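You operate a simulated robot arm through the tools that you are given. There is no shell and no other tool.

The job below is to be done with a simulated two-armed robot. You get a single attempt, and the scene is never put back.

TASK
Finish teaching machine ten: mark the last two corners, park the head, back to manual.
Fine: in teach mode, roll the cross-hair on to the ring before each mark; no mark off the ring.

The check looks at the end state, three seconds after you hand in, the way a careful person would. Anything else that was tipped, shoved, dropped, spilled or broken makes it a failure.

THE ROBOT
Two 7-joint arms with two-finger parallel grippers on one trunk that stands fixed in place. Base frame: the origin is at the foot of the trunk, x ahead of it, y to its left, z up. Units: cm, rad, N and s.
The left shoulder is at [5, 18.7, 116], the right one opposite. With the tool pointing down near the work surface each hand reaches from about 10 to 64 cm from the base axis, measured 20 degrees to its own side. Payload 3.43 kg a hand.
The TCP of each hand is the grasp point between the finger pads, 3 cm short of the fingertips. In the tool frame z runs along the fingers and y along their closing line. Largest opening 9.4 cm; finger width 2.8, thickness 1; the body of the gripper, 5 by 9.6 cm, starts 5.5 cm behind the TCP.
Orientation is that of the tool frame in the base frame, as a unit quaternion [w, x, y, z]. With the fingers straight down and closing along the base's y, the tool's x points along the base's -x, its y along +y and its z along -z.

THE INTERFACE
- The arms move only by the tool servo_tool. It takes "left_moves", "right_moves" or both (then of equal length, played together; a hand with none holds still); each is a list of rows, each a list of 7 numbers: the shift along the base's x, y, z in cm, then the turn, a rotation vector about the base's x, y, z in rad, then the finger opening in cm, from 0 to 9.4. In form: [[tx, ty, tz, rx, ry, rz, gripper], ...]. A call has 1 to 20 rows; each row is the pose to reach, as a shift and turn from the pose commanded when the call began. A row lasts 0.2 s, in which the tool goes at most 5 cm and 0.15 rad; a call with a longer step from one row to the next is refused whole, and so is a gripper value outside its range. A pose out of reach is approached as far as the arm can. The call stops where the force on the tool passes 90 N (or 10 N more than at its start, if that is more) or the arm is blocked; 0.2 s more then pass. The fingers move at their own pace (about 15.3 cm/s each) and stop on an object; they squeeze with about 36 N. The grip force told is the motor's: it shows also when the fingers shut on nothing. Time passes only in rows, and 0.2 s behind the last, so rows that repeat a pose let the fingers close. It gives the time, the measured TCP pose, the force on the tool (base axes), the opening and the grip force at its end, in the units of the frame above (readings bear some noise), with the torque about the TCP (base axes, N m) and any sound that the robot's microphone picked up, and new pictures: "show" is both (left out), scene, wrist or none (wrist: the cameras of the hands that moved).
- Cameras (640 x 400 px; columns grow to the right, rows downward): "scene" is now at [12.88, -5.9, 132.86]; the picture's right is [-0.64, -0.77, 0.00], its down [-0.38, 0.31, -0.87] and it looks along [0.67, -0.56, -0.49] (base axes); focal length 214 px, centre (320, 200). "left" rides on the left gripper at [7.6, -1.4, -10.2] in its tool frame; the picture's right is [0.18, 0.98, 0.00], its down [-0.75, 0.14, -0.64] and it looks along [-0.63, 0.12, 0.77] (tool axes); focal length 243 px, centre (320, 200). "right" rides on the right gripper at [7.6, 1.4, -10.3] in its tool frame; the picture's right is [-0.18, 0.98, 0.00], its down [-0.75, -0.14, -0.64] and it looks along [-0.63, -0.12, 0.77] (tool axes); focal length 243 px, centre (320, 200). There is no depth. A picture from a camera that has moved, and an enlarged one, comes with that camera's place and axes in the base frame and with its lens.
- raise_lower(by): slides the trunk up (or, below 0, down) by that many cm; the arms and the scene camera ride with it, the base frame stays. It gives what a move gives, with no picture.
- aim_head(pan, tilt): turns the head with the scene camera to pan (to the left, within 1.396 rad either way) and tilt (down, from -0.506 to 1.204), counted from straight ahead of the robot. It gives what a move gives, and a new picture of the scene camera.
- inspect(camera, box): a new picture of the part [left, top, right, bottom] of that camera's present view, enlarged. It takes no simulated time.
- hand_in(): hands the job in; it is judged then, once.

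Places have to be worked out from the pictures, the camera data and where the tool is seen. Open the grippers and draw the arms clear of the work before you hand the job in, unless the task says otherwise.

The tools are called after "Request:" by a JSON object that holds its "op" and its "data". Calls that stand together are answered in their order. servo_tool: Moves the arms, as the interface text tells. Its arguments: {"type":"object","properties":{"left_moves":{"type":"array","items":{"type":"array","items":{"type":"number"}}},"right_moves":{"type":"array","items":{"type":"array","items":{"type":"number"}}},"show":{"type":"string","enum":["both","scene","wrist","none"]}},"required":[]} The other tools are called the same way: raise_lower (by) slides the trunk up or down; aim_head (pan, tilt) turns the head that bears the scene camera; inspect (camera, box) takes an enlarged picture of a part of a camera's view; hand_in () hands the job in.

At the start:

```text
time: 0.0
left_eef_pos: [33.62, -6.11, 124.48]
left_orientation: [-0.001, 0.0, 1.0, 0.0]
left_contact_force: [-0.6, -0.4, 0.0]
left_wrist_torque: [-0.03, -0.06, -0.02]
left_finger_gap: 9.4
left_grasp_force: 0.0
right_eef_pos: [22.23, -33.7, 120.52]
right_orientation: [0.0, -0.001, 1.0, 0.001]
right_contact_force: [-0.8, -0.5, -0.1]
right_wrist_torque: [-0.01, 0.0, 0.02]
right_finger_gap: 9.4
right_grasp_force: 0.0
trunk travel left (down, up): [-37.5, 5.7]
head pan, tilt: [-0.689, 0.51]
```

scene: 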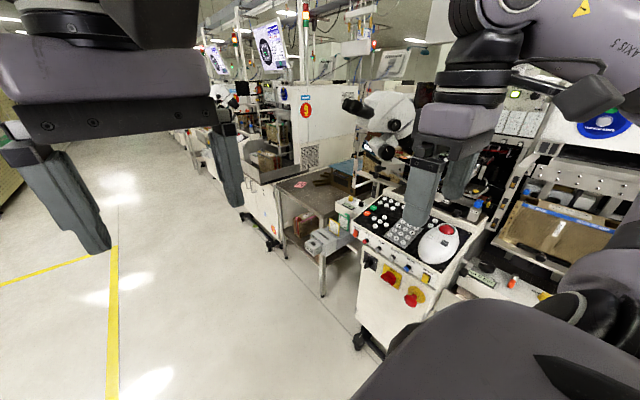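
right: 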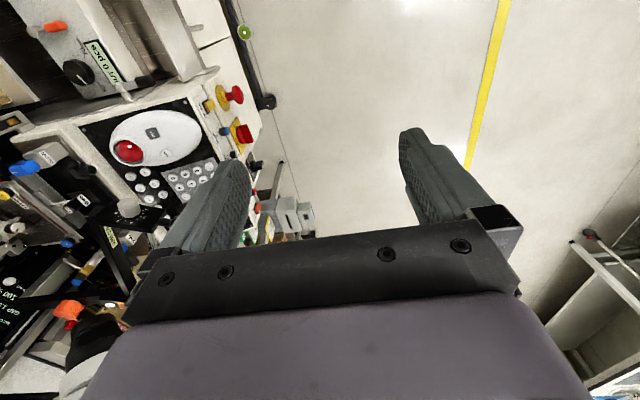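
left: 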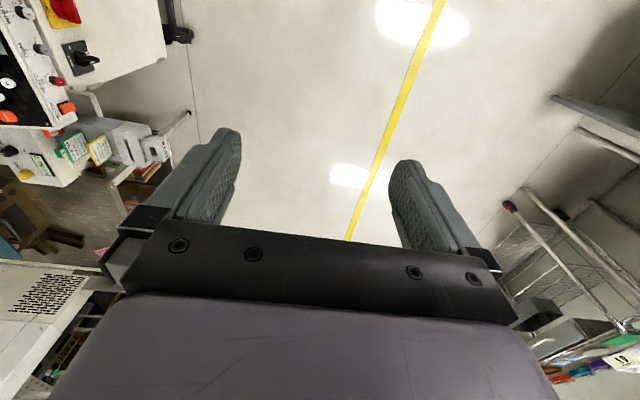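

The scene shows a machine console with a trackball, buttons and switches on the right. I'll enlarge parts of the views before moving anything.

Request:
{"op": "inspect", "data": {"camera": "scene", "box": [320, 150, 520, 290]}}

Request:
{"op": "inspect", "data": {"camera": "right", "box": [0, 0, 300, 250]}}

Request:
{"op": "inspect", "data": {"camera": "left", "box": [0, 0, 200, 200]}}

Request:
{"op": "inspect", "data": {"camera": "scene", "box": [200, 0, 440, 150]}}

```text
2.86 times, centred on (420, 220) of scene
camera zoom: at [12.88, -5.9, 132.86], right [-0.64, -0.77, 0.0], down [-0.38, 0.31, -0.87], along [0.67, -0.56, -0.49], focal length 613 px, centre (34, 143)
```

zoom: 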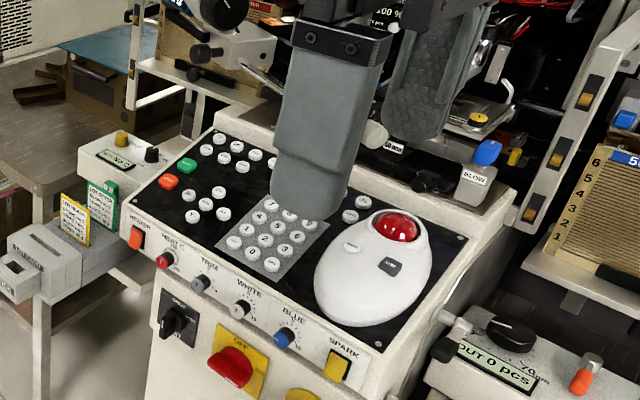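

```text
1.60 times, centred on (150, 125) of right
camera zoom: at [14.6, -32.24, 130.81], right [0.18, 0.98, 0.0], down [0.75, -0.14, 0.64], along [0.63, -0.12, -0.77], focal length 388 px, centre (592, 320)
```

zoom: 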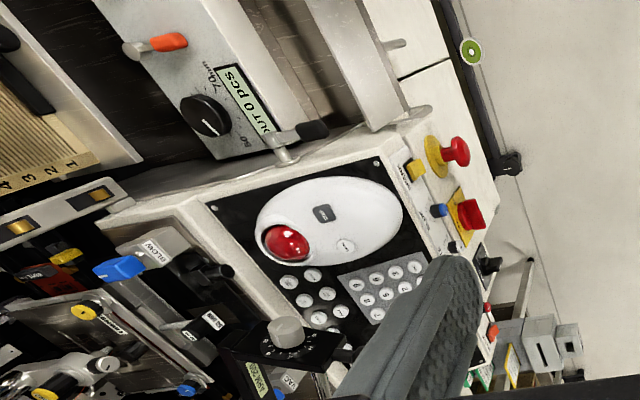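

```text
2.00 times, centred on (100, 100) of left
camera zoom: at [26.03, -7.6, 134.66], right [-0.18, 0.98, 0.0], down [0.75, 0.14, 0.64], along [0.63, 0.12, -0.77], focal length 485 px, centre (760, 400)
```

zoom: 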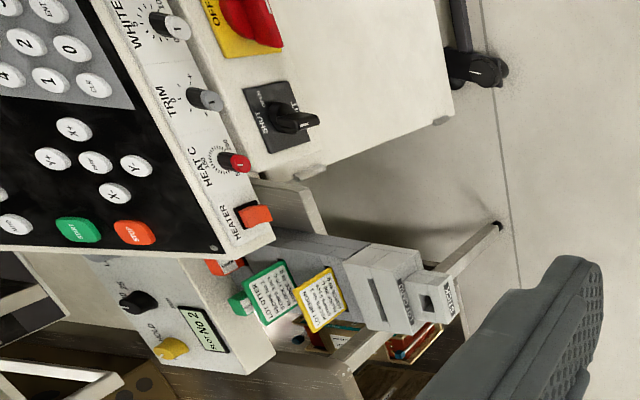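

```text
2.67 times, centred on (320, 75) of scene
camera zoom: at [12.88, -5.9, 132.86], right [-0.64, -0.77, 0.0], down [-0.38, 0.31, -0.87], along [0.67, -0.56, -0.49], focal length 572 px, centre (320, 533)
```

zoom: 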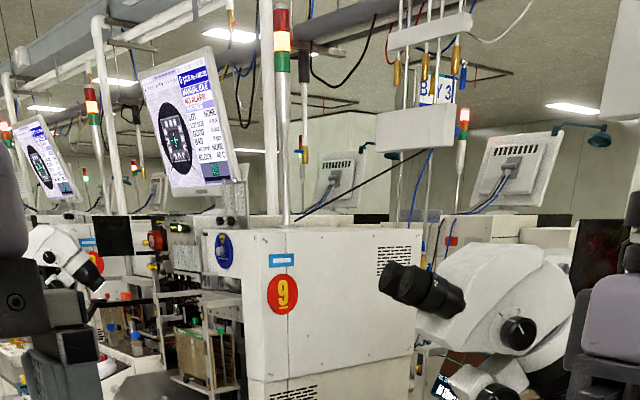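

The near console is likely machine ten's (machine nine is beside it). I'll look for machine ten's screen by turning the head up and to the right.

Request:
{"op": "aim_head", "data": {"pan": -0.9, "tilt": -0.1}}

```text
time: 1.0
left_eef_pos: [33.58, -6.01, 124.47]
left_orientation: [0.001, 0.0, 1.0, 0.001]
left_contact_force: [-0.3, -0.3, -0.6]
left_wrist_torque: [-0.03, 0.01, 0.02]
left_finger_gap: 9.41
left_grasp_force: 0.1
right_eef_pos: [22.19, -33.71, 120.49]
right_orientation: [0.0, 0.0, 1.0, 0.0]
right_contact_force: [0.2, 0.2, -0.2]
right_wrist_torque: [0.01, 0.01, 0.01]
right_finger_gap: 9.38
right_grasp_force: 0.1
trunk travel left (down, up): [-37.5, 5.7]
head pan, tilt: [-0.901, -0.099]
camera scene: at [11.29, -6.95, 138.44], right [-0.78, -0.62, 0.0], down [0.06, -0.08, -1.0], along [0.62, -0.78, 0.1], focal length 214 px, centre (320, 200)
```

scene: 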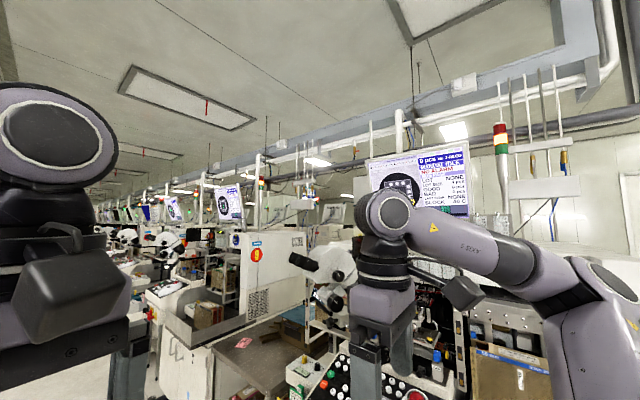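

Machine ten's screen is visible just above the right arm, partly covered. I'll enlarge it.

Request:
{"op": "inspect", "data": {"camera": "scene", "box": [340, 130, 500, 230]}}

Request:
{"op": "inspect", "data": {"camera": "scene", "box": [280, 220, 560, 400]}}

Request:
{"op": "inspect", "data": {"camera": "scene", "box": [140, 170, 340, 300]}}

```text
4.00 times, centred on (420, 180) of scene
camera zoom: at [11.29, -6.95, 138.44], right [-0.78, -0.62, 0.0], down [0.06, -0.08, -1.0], along [0.62, -0.78, 0.1], focal length 858 px, centre (-80, 280)
```

zoom: 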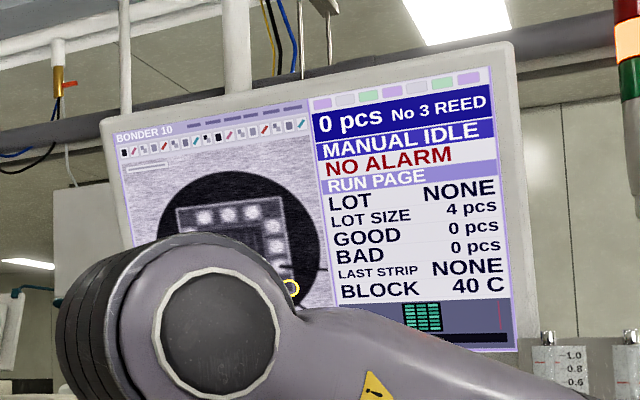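

```text
2.22 times, centred on (420, 310) of scene
camera zoom: at [11.29, -6.95, 138.44], right [-0.78, -0.62, 0.0], down [0.06, -0.08, -1.0], along [0.62, -0.78, 0.1], focal length 477 px, centre (98, -44)
```

zoom: 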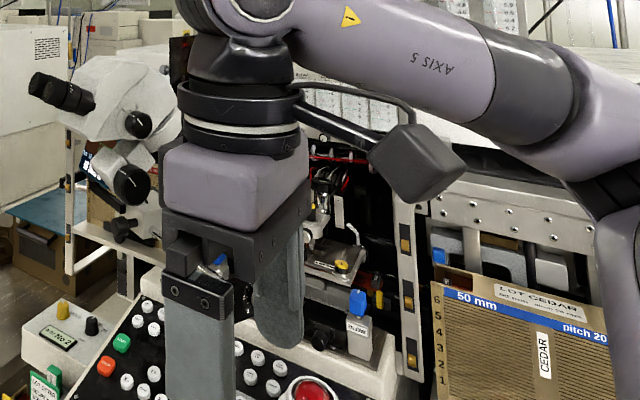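

```text
3.08 times, centred on (240, 235) of scene
camera zoom: at [11.29, -6.95, 138.44], right [-0.78, -0.62, 0.0], down [0.06, -0.08, -1.0], along [0.62, -0.78, 0.1], focal length 660 px, centre (566, 92)
```

zoom: 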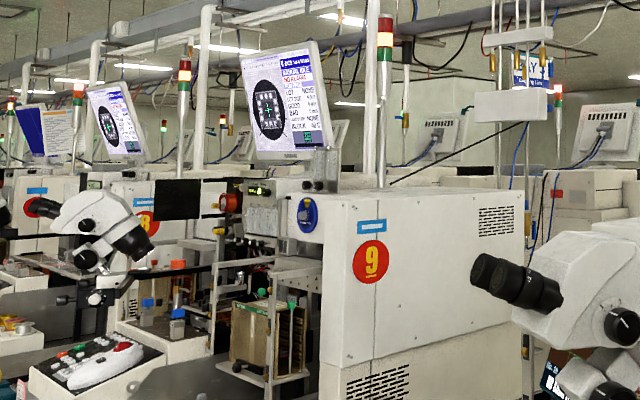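

The screen reads "BONDER 10, MANUAL IDLE, NO ALARM". I'll draw the right hand back along -x in small steps so the head can see the panel and the screen.

Request:
{"op": "servo_tool", "data": {"right_moves": [[-2, 0, 0, 0, 0, 0, 4], [-5, 0, 0, 0, 0, 0, 2], [-8, 1, 0, 0, 0, 0, 0], [-10, 2, 0, 0, 0, 0, 0], [-10, 2, 0, 0, 0, 0, 0]], "show": "both"}}

Request:
{"op": "aim_head", "data": {"pan": -0.95, "tilt": 0.55}}

```text
time: 2.2
left_eef_pos: [33.56, -6.3, 124.31]
left_orientation: [0.0, 0.0, 1.0, 0.0]
left_contact_force: [-0.7, -0.3, 0.5]
left_wrist_torque: [0.01, 0.02, 0.03]
left_finger_gap: 9.39
left_grasp_force: 0.0
right_eef_pos: [12.23, -31.72, 120.55]
right_orientation: [0.0, 0.0, 1.0, 0.0]
right_contact_force: [-0.1, -0.4, 0.0]
right_wrist_torque: [-0.01, -0.01, 0.01]
right_finger_gap: 0.0
right_grasp_force: 32.8
trunk travel left (down, up): [-37.5, 5.7]
head pan, tilt: [-0.901, -0.099]
camera scene: at [11.3, -6.95, 138.44], right [-0.78, -0.62, 0.0], down [0.06, -0.08, -1.0], along [0.62, -0.78, 0.1], focal length 214 px, centre (320, 200)
camera right: at [4.62, -30.2, 130.78], right [0.18, 0.98, 0.0], down [0.75, -0.14, 0.64], along [0.63, -0.12, -0.77], focal length 243 px, centre (320, 200)
```

scene: 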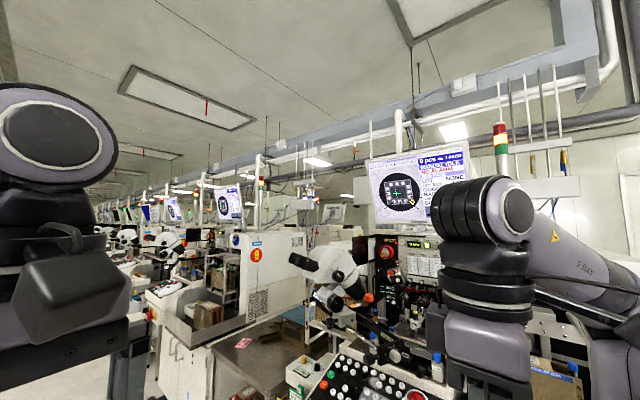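
right: 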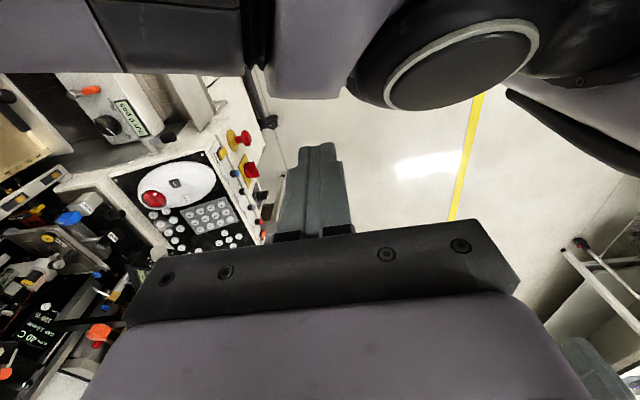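

```text
time: 3.2
left_eef_pos: [33.52, -6.03, 124.45]
left_orientation: [0.0, 0.0, 1.0, 0.0]
left_contact_force: [-0.8, -0.9, -0.3]
left_wrist_torque: [-0.03, 0.01, 0.04]
left_finger_gap: 9.38
left_grasp_force: 0.2
right_eef_pos: [12.25, -31.53, 120.53]
right_orientation: [-0.001, 0.0, 1.0, 0.0]
right_contact_force: [0.8, 0.1, -0.3]
right_wrist_torque: [-0.02, -0.01, 0.0]
right_finger_gap: 0.04
right_grasp_force: 32.8
trunk travel left (down, up): [-37.5, 5.7]
head pan, tilt: [-0.949, 0.55]
camera scene: at [11.11, -7.42, 132.5], right [-0.81, -0.58, 0.0], down [-0.3, 0.42, -0.85], along [0.5, -0.69, -0.52], focal length 214 px, centre (320, 200)
```

scene: 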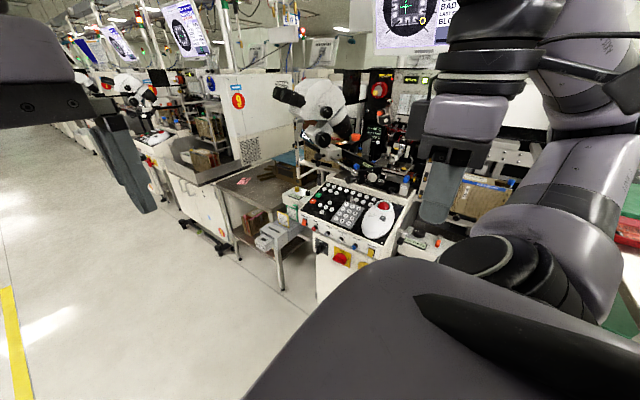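

The panel is clear now. I'll enlarge it closely to read the key labels.

Request:
{"op": "inspect", "data": {"camera": "scene", "box": [290, 175, 410, 250]}}

Request:
{"op": "inspect", "data": {"camera": "scene", "box": [295, 180, 355, 220]}}

Request:
{"op": "inspect", "data": {"camera": "scene", "box": [340, 185, 400, 245]}}

Request:
{"op": "inspect", "data": {"camera": "scene", "box": [290, 60, 450, 180]}}

```text
5.33 times, centred on (350, 212) of scene
camera zoom: at [11.11, -7.42, 132.5], right [-0.81, -0.58, 0.0], down [-0.3, 0.42, -0.85], along [0.5, -0.69, -0.52], focal length 1144 px, centre (160, 133)
```

zoom: 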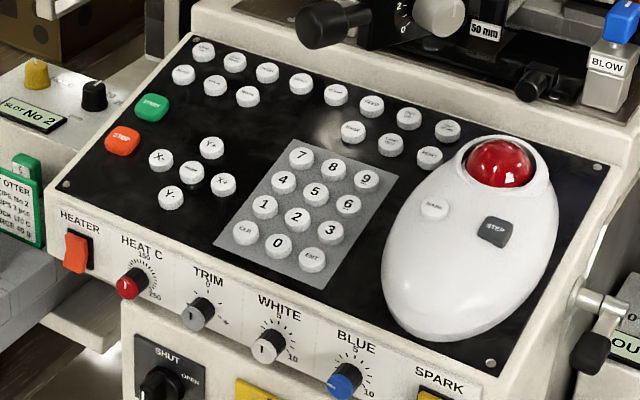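

```text
10.00 times, centred on (325, 200) of scene
camera zoom: at [11.11, -7.42, 132.5], right [-0.81, -0.58, 0.0], down [-0.3, 0.42, -0.85], along [0.5, -0.69, -0.52], focal length 2145 px, centre (270, 200)
```

zoom: 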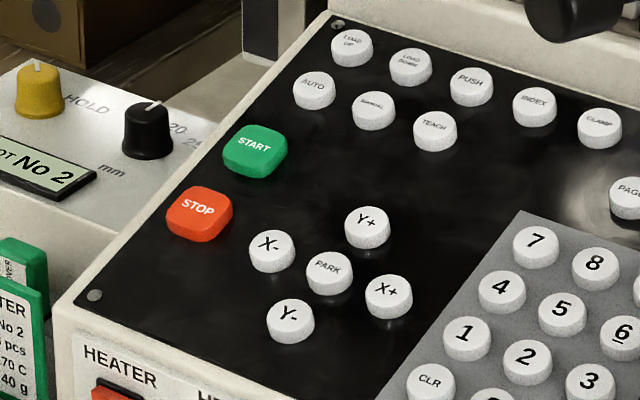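

```text
6.67 times, centred on (370, 215) of scene
camera zoom: at [11.11, -7.42, 132.5], right [-0.81, -0.58, 0.0], down [-0.3, 0.42, -0.85], along [0.5, -0.69, -0.52], focal length 1430 px, centre (-13, 100)
```

zoom: 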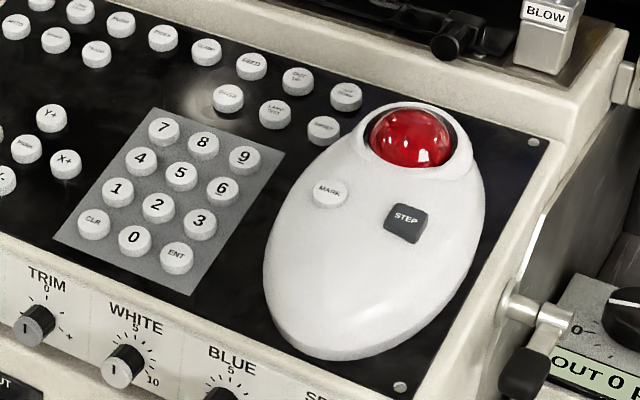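

```text
3.33 times, centred on (370, 120) of scene
camera zoom: at [11.11, -7.42, 132.5], right [-0.81, -0.58, 0.0], down [-0.3, 0.42, -0.85], along [0.5, -0.69, -0.52], focal length 715 px, centre (153, 467)
```

zoom: 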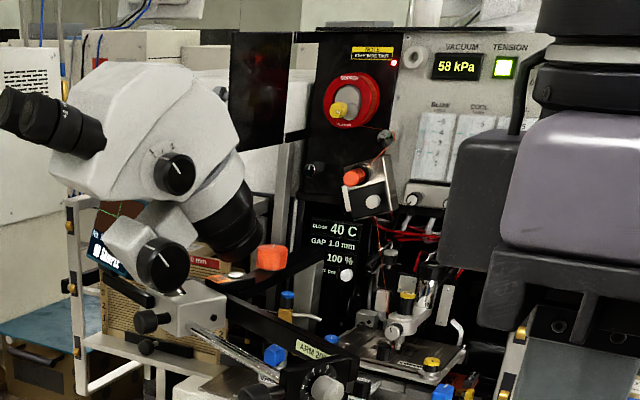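

I can read the keys: AUTO / MANUAL / TEACH, START/STOP, jog cluster with PARK in the middle, and MARK / STEP plus the red ball on the white housing. I'll get an enlarged view of the panel from the right wrist camera to triangulate.

Request:
{"op": "inspect", "data": {"camera": "right", "box": [110, 150, 270, 260]}}

Request:
{"op": "inspect", "data": {"camera": "scene", "box": [360, 0, 480, 60]}}

Request:
{"op": "inspect", "data": {"camera": "left", "box": [0, 0, 100, 150]}}

```text
3.64 times, centred on (190, 205) of right
camera zoom: at [4.64, -30.2, 130.79], right [0.18, 0.98, 0.0], down [0.75, -0.14, 0.64], along [0.63, -0.12, -0.77], focal length 882 px, centre (793, 182)
```

zoom: 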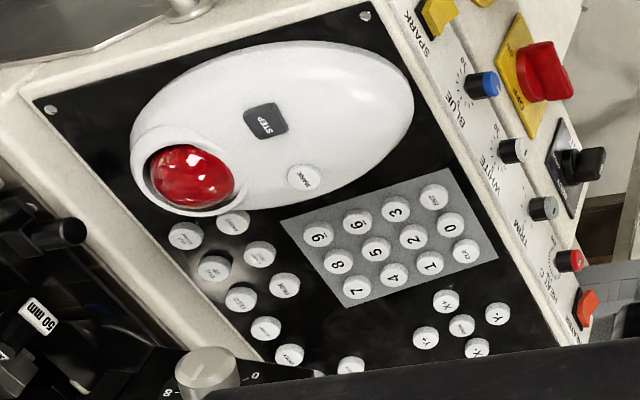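

```text
5.33 times, centred on (420, 30) of scene
camera zoom: at [11.11, -7.42, 132.5], right [-0.81, -0.58, 0.0], down [-0.3, 0.42, -0.85], along [0.5, -0.69, -0.52], focal length 1144 px, centre (-213, 1107)
```

zoom: 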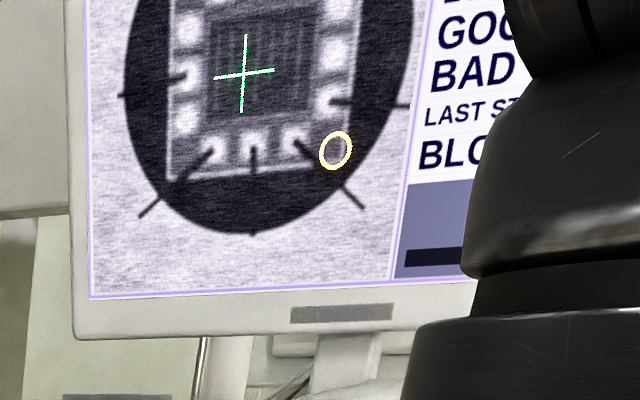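

```text
2.67 times, centred on (50, 75) of left
camera zoom: at [26.03, -7.6, 134.66], right [-0.18, 0.98, 0.0], down [0.75, 0.14, 0.64], along [0.63, 0.12, -0.77], focal length 647 px, centre (1040, 533)
```

zoom: 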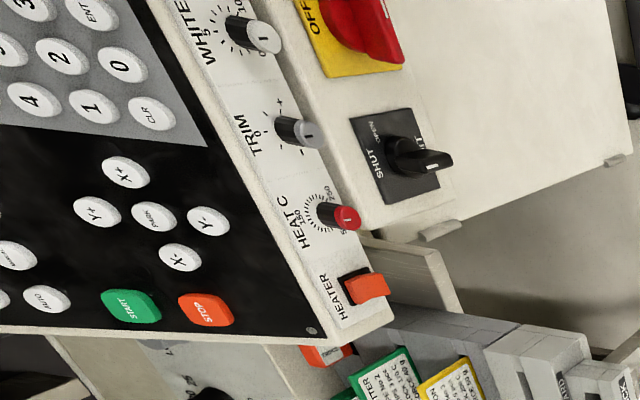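

Triangulating from the three cameras: PARK ≈ (47.5, -62.0, 89.2), MANUAL ≈ (50.6, -69.5, 91.4), TEACH ≈ (47.9, -69.6, 91.5), MARK ≈ (30.6, -63.0, 92.6), ball centre ≈ (28.5, -67.4, 94.2); the panel slopes about 16° toward +y. I'll swing the right hand out high above the front of the panel with a yaw toward it, watching the wrist view.

Request:
{"op": "servo_tool", "data": {"right_moves": [[2.5, -1.9, 0, 0, 0, -0.12, 0], [5, -3.8, 0, 0, 0, -0.24, 0], [7.5, -5.7, 0, 0, 0, -0.36, 0], [10, -7.6, 0, 0, 0, -0.48, 0], [12.5, -9.5, 0, 0, 0, -0.6, 0], [15, -11.4, 0, 0, 0, -0.72, 0], [17.8, -13.3, 0, 0, 0, -0.84, 0], [17.8, -13.3, 0, 0, 0, -0.87, 0]], "show": "both"}}

```text
time: 5.0
left_eef_pos: [33.63, -6.12, 124.51]
left_orientation: [0.0, 0.0, 1.0, 0.0]
left_contact_force: [-0.1, 0.4, 1.0]
left_wrist_torque: [0.03, -0.01, -0.02]
left_finger_gap: 9.38
left_grasp_force: 0.0
right_eef_pos: [30.06, -44.91, 120.52]
right_orientation: [0.0, 0.421, 0.907, 0.0]
right_contact_force: [-0.9, 0.1, 0.4]
right_wrist_torque: [-0.03, 0.01, 0.0]
right_finger_gap: 0.0
right_grasp_force: 33.1
trunk travel left (down, up): [-37.5, 5.7]
head pan, tilt: [-0.949, 0.55]
camera scene: at [11.09, -7.42, 132.5], right [-0.81, -0.58, 0.0], down [-0.3, 0.42, -0.85], along [0.5, -0.69, -0.52], focal length 214 px, centre (320, 200)
camera right: at [26.25, -38.23, 130.84], right [0.87, 0.49, 0.0], down [0.38, -0.67, 0.64], along [0.32, -0.56, -0.77], focal length 243 px, centre (320, 200)
```

scene: 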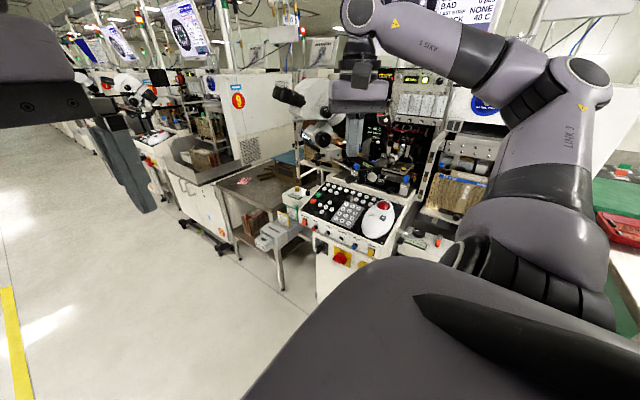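
right: 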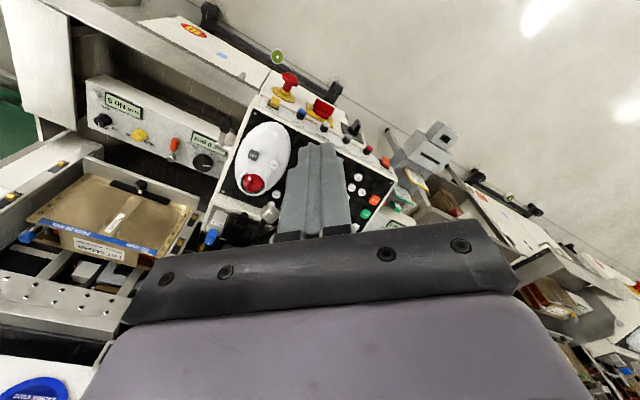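

The hand is at (30, -45, 120) and free. Triangulation hints that a dial/knob arm overhangs the panel around (31.7, -62.5, 105), so I'll look closely before going in.

Request:
{"op": "inspect", "data": {"camera": "right", "box": [180, 100, 420, 250]}}

Request:
{"op": "inspect", "data": {"camera": "scene", "box": [290, 90, 440, 190]}}

Request:
{"op": "inspect", "data": {"camera": "scene", "box": [340, 130, 440, 200]}}

```text
2.67 times, centred on (300, 175) of right
camera zoom: at [26.25, -38.23, 130.84], right [0.87, 0.49, 0.0], down [0.38, -0.67, 0.64], along [0.32, -0.56, -0.77], focal length 647 px, centre (373, 267)
```

zoom: 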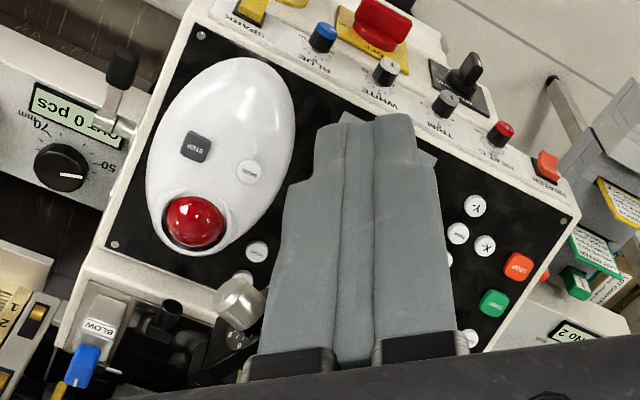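

```text
4.00 times, centred on (365, 140) of scene
camera zoom: at [11.09, -7.42, 132.5], right [-0.81, -0.58, 0.0], down [-0.3, 0.42, -0.85], along [0.5, -0.69, -0.52], focal length 858 px, centre (140, 440)
```

zoom: 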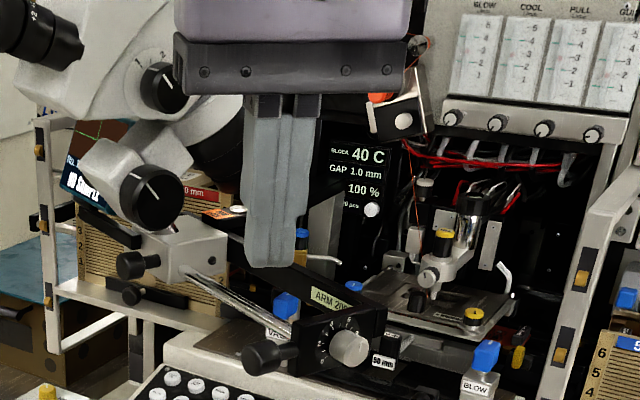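

```text
5.71 times, centred on (390, 165) of scene
camera zoom: at [11.09, -7.42, 132.5], right [-0.81, -0.58, 0.0], down [-0.3, 0.42, -0.85], along [0.5, -0.69, -0.52], focal length 1226 px, centre (-80, 400)
```

zoom: 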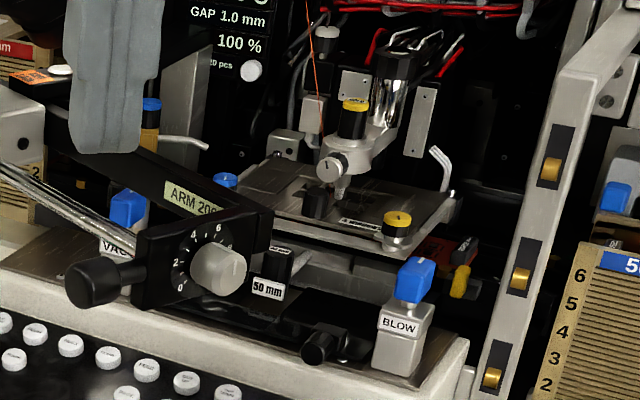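

There is a microscope arm ("ARM 200" block with dial and clamp knob, and a chrome rod) overhanging the back of the panel. I'll tilt the right hand up and open the fingers in place to see that structure from another viewpoint.

Request:
{"op": "servo_tool", "data": {"right_moves": [[0, 0, 0, -0.1, -0.085, 0, 4], [-1, 1, 0, -0.2, -0.17, 0, 8], [-2, 2, 0, -0.3, -0.255, 0, 9.4], [-3, 3, 0, -0.38, -0.32, 0, 9.4], [-3, 3, 0, -0.38, -0.32, 0, 9.4]], "show": "both"}}

```text
time: 6.2
left_eef_pos: [33.61, -6.1, 124.54]
left_orientation: [0.0, 0.0, 1.0, -0.001]
left_contact_force: [-0.8, -0.6, -0.1]
left_wrist_torque: [0.02, -0.02, -0.02]
left_finger_gap: 9.4
left_grasp_force: 0.0
right_eef_pos: [27.05, -41.91, 120.52]
right_orientation: [0.223, 0.409, 0.879, -0.104]
right_contact_force: [-0.6, 0.6, -0.4]
right_wrist_torque: [0.0, 0.01, -0.02]
right_finger_gap: 9.4
right_grasp_force: 0.0
trunk travel left (down, up): [-37.5, 5.7]
head pan, tilt: [-0.949, 0.55]
camera scene: at [11.11, -7.43, 132.49], right [-0.81, -0.58, 0.0], down [-0.3, 0.42, -0.85], along [0.5, -0.69, -0.52], focal length 214 px, centre (320, 200)
camera right: at [20.62, -32.19, 125.95], right [0.86, 0.51, 0.09], down [0.12, -0.36, 0.92], along [0.5, -0.78, -0.37], focal length 243 px, centre (320, 200)
```

scene: 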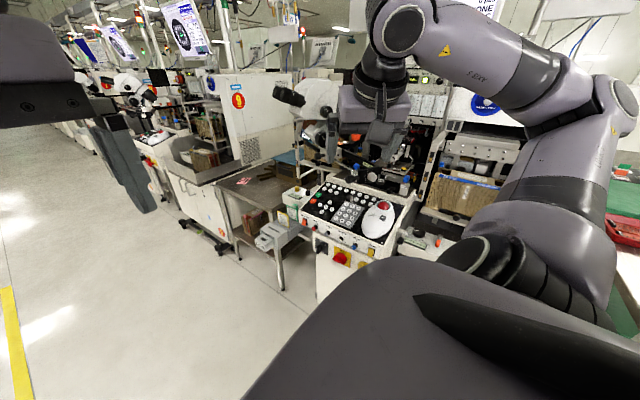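
right: 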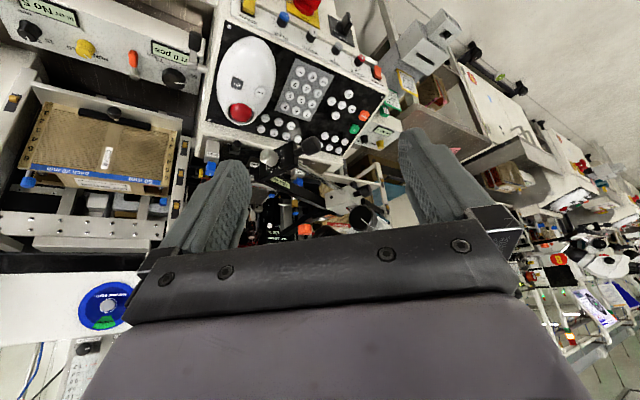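

The view is inverted but shows the panel and arm well. I'll enlarge that.

Request:
{"op": "inspect", "data": {"camera": "right", "box": [230, 90, 410, 250]}}

Request:
{"op": "inspect", "data": {"camera": "right", "box": [220, 20, 400, 160]}}

Request:
{"op": "inspect", "data": {"camera": "scene", "box": [260, 70, 440, 190]}}

```text
2.50 times, centred on (320, 170) of right
camera zoom: at [20.62, -32.19, 125.95], right [0.86, 0.51, 0.09], down [0.12, -0.36, 0.92], along [0.5, -0.78, -0.37], focal length 606 px, centre (320, 275)
```

zoom: 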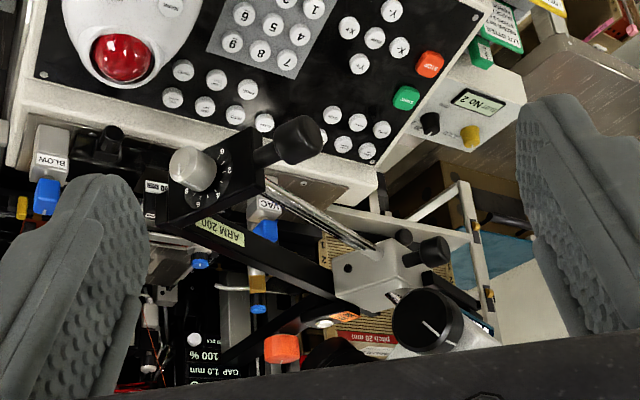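

```text
2.86 times, centred on (310, 90) of right
camera zoom: at [20.62, -32.19, 125.95], right [0.86, 0.51, 0.09], down [0.12, -0.36, 0.92], along [0.5, -0.78, -0.37], focal length 693 px, centre (349, 514)
```

zoom: 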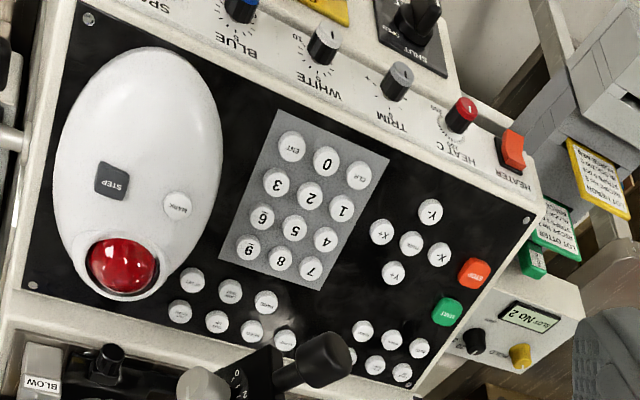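

```text
3.33 times, centred on (350, 130) of scene
camera zoom: at [11.11, -7.43, 132.49], right [-0.81, -0.58, 0.0], down [-0.3, 0.42, -0.85], along [0.5, -0.69, -0.52], focal length 715 px, centre (220, 433)
```

zoom: 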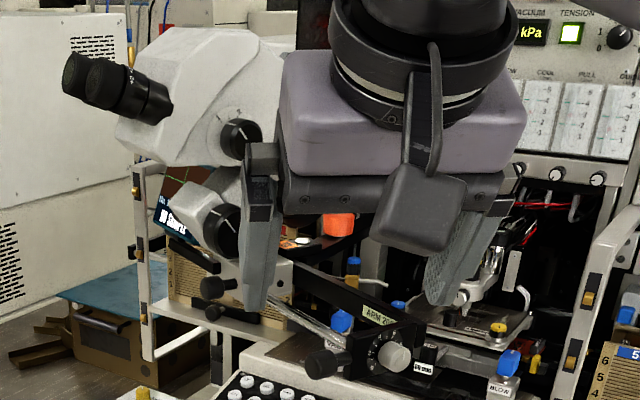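

The arm assembly is a dial block at about (32, -63, 105) with a clamp knob sticking toward me to (36, -56, 106), and a chrome rod at z ≈ 105 running to a clamp at (52, -71, 106), directly over the TEACH/MANUAL keys. So I must come in from the front, low and tilted. I'll close the fingers, yaw further to about -75° azimuth and stage to the +x side of the knob.

Request:
{"op": "servo_tool", "data": {"right_moves": [[3, 0, 0, 0, 0, -0.11, 5], [6, 0, -0.5, 0, 0, -0.22, 2], [9, 0, -1, 0, 0, -0.33, 0], [12, 0, -1.5, 0, 0, -0.439, 0], [14, -1, -2, 0, 0, -0.439, 0], [14, -1, -2, 0, 0, -0.439, 0]], "show": "both"}}

```text
time: 7.6
left_eef_pos: [33.61, -5.98, 124.49]
left_orientation: [0.0, 0.0, 1.0, 0.001]
left_contact_force: [-0.6, 0.0, 0.2]
left_wrist_torque: [0.0, 0.0, -0.03]
left_finger_gap: 9.42
left_grasp_force: 0.0
right_eef_pos: [41.01, -42.94, 118.58]
right_orientation: [0.195, 0.59, 0.769, -0.149]
right_contact_force: [0.2, -1.1, 1.4]
right_wrist_torque: [0.01, 0.02, -0.01]
right_finger_gap: 0.0
right_grasp_force: 32.7
trunk travel left (down, up): [-37.5, 5.7]
head pan, tilt: [-0.949, 0.55]
camera scene: at [11.1, -7.41, 132.5], right [-0.81, -0.58, 0.0], down [-0.3, 0.42, -0.85], along [0.5, -0.69, -0.52], focal length 214 px, centre (320, 200)
camera right: at [39.44, -31.38, 123.98], right [0.99, 0.1, 0.09], down [-0.04, -0.38, 0.92], along [0.12, -0.92, -0.37], focal length 243 px, centre (320, 200)
```

scene: 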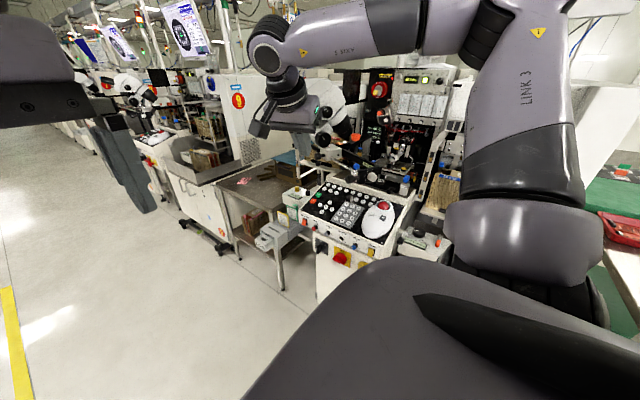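
right: 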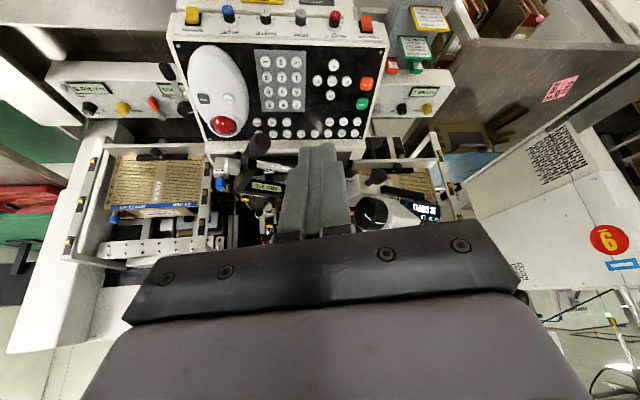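

Good head-on (inverted) view of the panel from the wrist. I'll enlarge to refine the key and arm positions.

Request:
{"op": "inspect", "data": {"camera": "right", "box": [170, 0, 410, 150]}}

Request:
{"op": "inspect", "data": {"camera": "right", "box": [230, 100, 460, 250]}}

```text
2.67 times, centred on (290, 75) of right
camera zoom: at [39.44, -31.38, 123.98], right [0.99, 0.1, 0.09], down [-0.04, -0.38, 0.92], along [0.12, -0.92, -0.37], focal length 647 px, centre (400, 533)
```

zoom: 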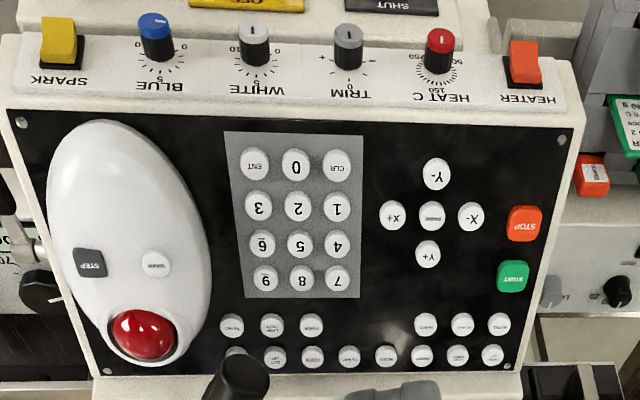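

```text
2.67 times, centred on (345, 175) of right
camera zoom: at [39.44, -31.38, 123.98], right [0.99, 0.1, 0.09], down [-0.04, -0.38, 0.92], along [0.12, -0.92, -0.37], focal length 647 px, centre (253, 267)
```

zoom: 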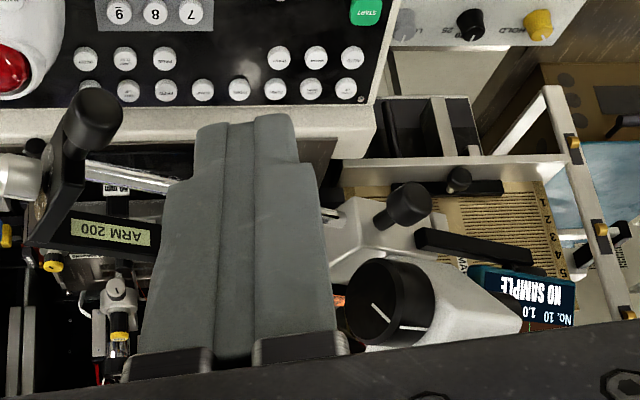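

Refined: TEACH ≈ (48.0, -69.65, 91.5), MANUAL ≈ (50.8, -69.7, 91.5), PARK ≈ (47.55, -62.0, 89.2), MARK ≈ (30.4, -63.0, 92.6), ball ≈ (28.45, -67.4, 94.2). I'll tilt to about 46° and move to a staging point between the two clamp knobs, fingers closed.

Request:
{"op": "servo_tool", "data": {"right_moves": [[1, -3, -3, -0.1, -0.026, 0, 0], [2, -6, -6, -0.2, -0.052, 0, 0], [3, -9.5, -8.5, -0.29, -0.078, 0, 0], [3.7, -13, -11, -0.29, -0.078, 0, 0], [4.5, -16.3, -13, -0.29, -0.078, 0, 0], [4.5, -16.3, -13, -0.29, -0.078, 0, 0]], "show": "both"}}

```text
time: 9.0
left_eef_pos: [33.59, -5.98, 124.56]
left_orientation: [0.0, 0.0, 1.0, 0.0]
left_contact_force: [-0.6, 0.8, 0.2]
left_wrist_torque: [0.0, 0.0, -0.02]
left_finger_gap: 9.4
left_grasp_force: 0.0
right_eef_pos: [45.44, -59.29, 105.41]
right_orientation: [0.308, 0.561, 0.731, -0.237]
right_contact_force: [0.0, -0.4, 0.4]
right_wrist_torque: [0.01, 0.02, 0.02]
right_finger_gap: 0.0
right_grasp_force: 32.8
trunk travel left (down, up): [-37.5, 5.7]
head pan, tilt: [-0.949, 0.55]
camera scene: at [11.09, -7.4, 132.5], right [-0.81, -0.58, 0.0], down [-0.3, 0.42, -0.85], along [0.5, -0.69, -0.52], focal length 214 px, centre (320, 200)
camera right: at [43.64, -46.66, 107.22], right [0.98, 0.13, 0.13], down [-0.12, -0.1, 0.99], along [0.14, -0.99, -0.08], focal length 243 px, centre (320, 200)
```

scene: 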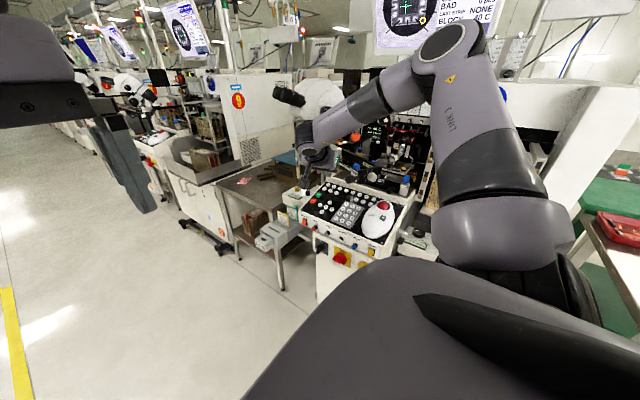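
right: 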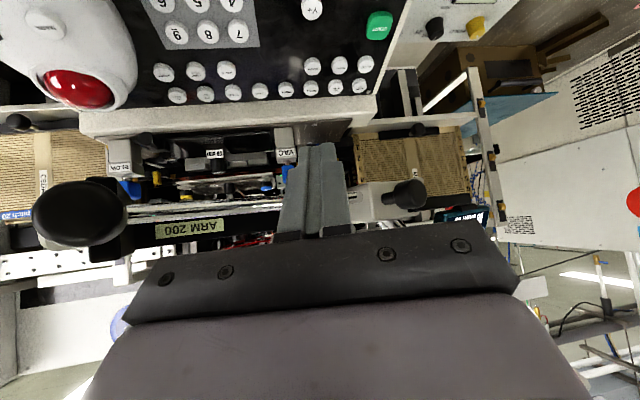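

All clear; the fingertip is centred between the knobs and the keys are visible beneath. I'll move down along the tool axis to hover about 3 cm over TEACH.

Request:
{"op": "servo_tool", "data": {"right_moves": [[0.8, -2.9, -2.7, 0, 0, 0, 0], [1.5, -5.8, -5.4, 0, 0, 0, 0], [2.2, -8.0, -7.6, 0, 0, 0, 0], [2.2, -8.3, -7.9, 0, 0, 0, 0]], "show": "both"}}

Request:
{"op": "inspect", "data": {"camera": "right", "box": [200, 0, 440, 150]}}

Request:
{"op": "inspect", "data": {"camera": "scene", "box": [270, 130, 400, 220]}}

```text
time: 10.0
left_eef_pos: [33.63, -5.99, 124.52]
left_orientation: [0.001, 0.0, 1.0, -0.001]
left_contact_force: [0.4, -0.1, 0.0]
left_wrist_torque: [0.01, 0.01, -0.01]
left_finger_gap: 9.41
left_grasp_force: 0.1
right_eef_pos: [47.94, -67.42, 97.6]
right_orientation: [0.309, 0.56, 0.732, -0.235]
right_contact_force: [1.7, 12.4, 0.2]
right_wrist_torque: [-0.92, 0.12, -0.22]
right_finger_gap: 0.0
right_grasp_force: 32.8
trunk travel left (down, up): [-37.5, 5.7]
head pan, tilt: [-0.949, 0.55]
camera scene: at [11.13, -7.28, 132.5], right [-0.81, -0.58, 0.0], down [-0.3, 0.42, -0.85], along [0.5, -0.69, -0.52], focal length 214 px, centre (320, 200)
camera right: at [45.92, -54.78, 99.41], right [0.98, 0.13, 0.13], down [-0.12, -0.1, 0.99], along [0.14, -0.99, -0.08], focal length 243 px, centre (320, 200)
```

scene: 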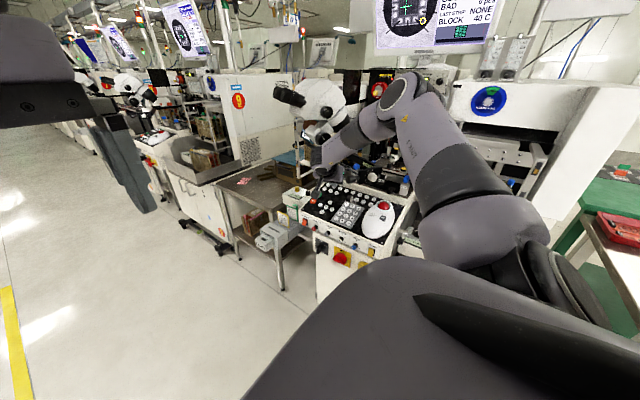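
right: 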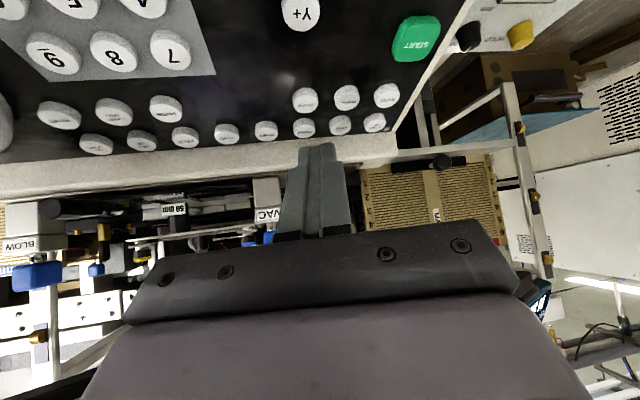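

```text
2.67 times, centred on (320, 75) of right
camera zoom: at [45.92, -54.78, 99.41], right [0.98, 0.13, 0.13], down [-0.12, -0.1, 0.99], along [0.14, -0.99, -0.08], focal length 647 px, centre (320, 533)
```

zoom: 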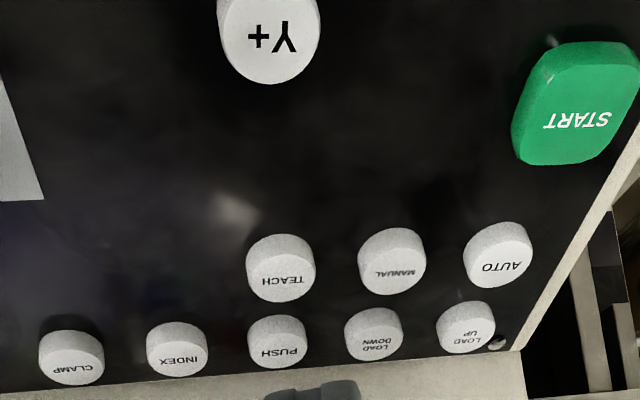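

```text
4.44 times, centred on (335, 175) of scene
camera zoom: at [11.13, -7.28, 132.5], right [-0.81, -0.58, 0.0], down [-0.3, 0.42, -0.85], along [0.5, -0.69, -0.52], focal length 953 px, centre (253, 311)
```

zoom: 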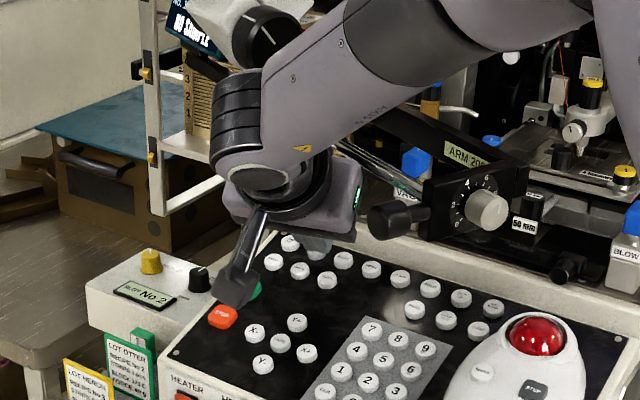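

The force reading shows 12 N in +y acting about 7.5 cm above the TCP: the gripper body is brushing the chrome rod. I'll back straight off right away and check that nothing moved.

Request:
{"op": "servo_tool", "data": {"right_moves": [[-0.2, 1.0, 0, 0, 0, 0, 0], [-0.5, 3.0, -0.5, 0, 0, 0, 0], [-0.5, 3.0, -0.5, 0, 0, 0, 0]], "show": "both"}}

Request:
{"op": "inspect", "data": {"camera": "scene", "box": [260, 70, 440, 190]}}

Request:
{"op": "inspect", "data": {"camera": "left", "box": [0, 0, 640, 400]}}

```text
time: 10.8
left_eef_pos: [33.54, -6.15, 124.47]
left_orientation: [-0.001, 0.0, 1.0, 0.0]
left_contact_force: [0.4, 0.6, 1.1]
left_wrist_torque: [-0.02, 0.02, -0.02]
left_finger_gap: 9.4
left_grasp_force: 0.0
right_eef_pos: [47.24, -64.64, 97.04]
right_orientation: [0.308, 0.561, 0.731, -0.237]
right_contact_force: [-0.6, -0.2, -0.1]
right_wrist_torque: [-0.02, -0.02, 0.0]
right_finger_gap: 0.0
right_grasp_force: 33.0
trunk travel left (down, up): [-37.5, 5.7]
head pan, tilt: [-0.949, 0.55]
camera scene: at [11.11, -7.41, 132.5], right [-0.81, -0.58, 0.0], down [-0.3, 0.42, -0.85], along [0.5, -0.69, -0.52], focal length 214 px, centre (320, 200)
camera right: at [45.35, -52.0, 98.84], right [0.98, 0.13, 0.13], down [-0.12, -0.1, 0.99], along [0.14, -0.99, -0.08], focal length 243 px, centre (320, 200)
```

scene: 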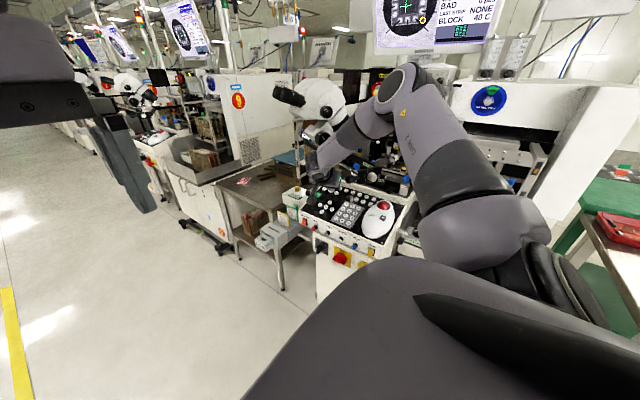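
right: 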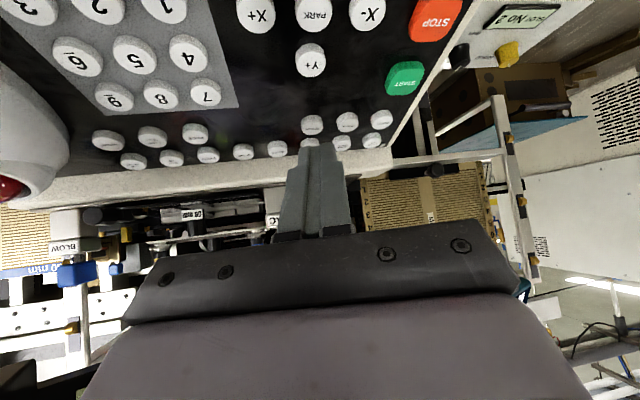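

```text
3.33 times, centred on (350, 130) of scene
camera zoom: at [11.11, -7.41, 132.5], right [-0.81, -0.58, 0.0], down [-0.3, 0.42, -0.85], along [0.5, -0.69, -0.52], focal length 715 px, centre (220, 433)
```

zoom: 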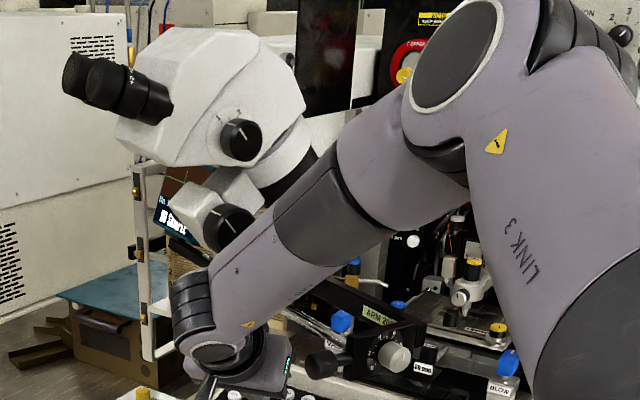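

```text
1.00 times, centred on (320, 200) of left (not enlarged: the box is as wide or as high as the picture)
camera zoom: at [26.03, -7.59, 134.66], right [-0.18, 0.98, 0.0], down [0.75, 0.14, 0.64], along [0.63, 0.12, -0.77], focal length 243 px, centre (320, 200)
```

zoom: 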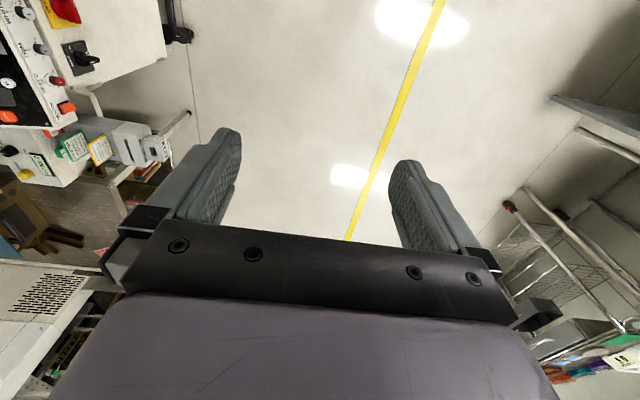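

Force is back to zero and the microscope and arm block look unmoved. The contact point implies the rod is really at about y = -63.5, z = 105, nearer than I had thought, so I'll use a flatter tilt (~57°) to slip the gripper under it, then hover about 1.5 cm off TEACH.

Request:
{"op": "servo_tool", "data": {"right_moves": [[0, 0, -0.4, -0.097, -0.026, 0, 0], [0.1, 0, -0.8, -0.193, -0.052, 0, 0], [0.34, -1.5, -1.2, -0.193, -0.052, 0, 0], [0.34, -2.96, -1.36, -0.193, -0.052, 0, 0], [0.34, -2.96, -1.36, -0.193, -0.052, 0, 0]], "show": "both"}}

Request:
{"op": "inspect", "data": {"camera": "right", "box": [240, 50, 440, 200]}}

Request:
{"op": "inspect", "data": {"camera": "scene", "box": [290, 140, 370, 200]}}

```text
time: 12.0
left_eef_pos: [33.61, -5.98, 124.45]
left_orientation: [0.0, 0.0, 1.0, 0.001]
left_contact_force: [0.1, 0.0, 0.7]
left_wrist_torque: [-0.01, -0.01, 0.01]
left_finger_gap: 9.4
left_grasp_force: 0.1
right_eef_pos: [47.59, -67.47, 95.87]
right_orientation: [0.38, 0.535, 0.697, -0.292]
right_contact_force: [-0.3, -0.2, 0.3]
right_wrist_torque: [-0.01, -0.03, 0.01]
right_finger_gap: 0.0
right_grasp_force: 33.1
trunk travel left (down, up): [-37.5, 5.7]
head pan, tilt: [-0.949, 0.55]
camera scene: at [11.11, -7.42, 132.5], right [-0.81, -0.58, 0.0], down [-0.3, 0.42, -0.85], along [0.5, -0.69, -0.52], focal length 214 px, centre (320, 200)
camera right: at [45.64, -54.82, 94.99], right [0.98, 0.16, 0.15], down [-0.17, 0.09, 0.98], along [0.14, -0.98, 0.11], focal length 243 px, centre (320, 200)
```

scene: 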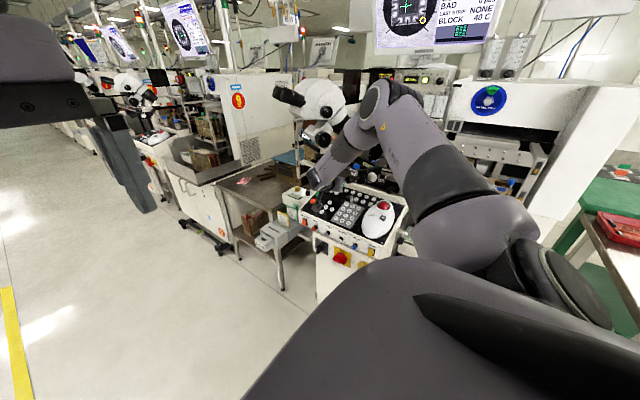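
right: 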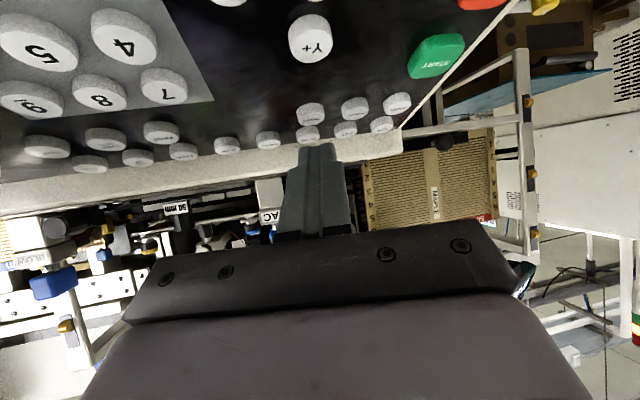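

```text
2.67 times, centred on (340, 125) of right
camera zoom: at [45.64, -54.82, 94.99], right [0.98, 0.16, 0.15], down [-0.17, 0.09, 0.98], along [0.14, -0.98, 0.11], focal length 647 px, centre (267, 400)
```

zoom: 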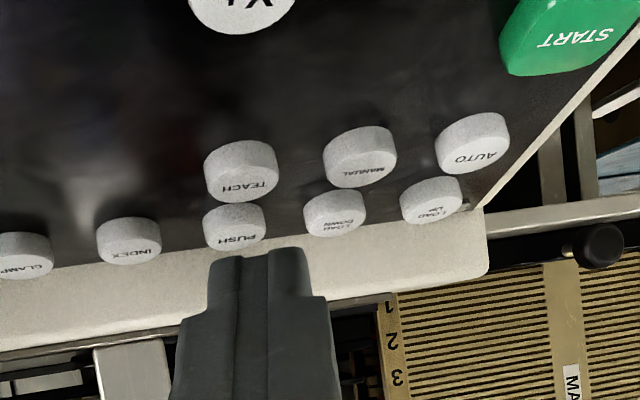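

```text
6.67 times, centred on (330, 170) of scene
camera zoom: at [11.11, -7.42, 132.5], right [-0.81, -0.58, 0.0], down [-0.3, 0.42, -0.85], along [0.5, -0.69, -0.52], focal length 1430 px, centre (253, 400)
```

zoom: 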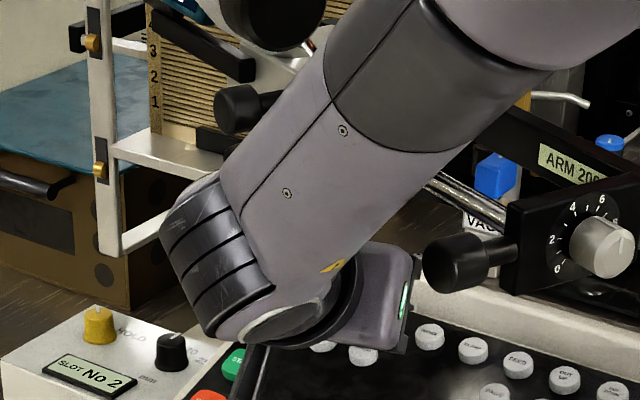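

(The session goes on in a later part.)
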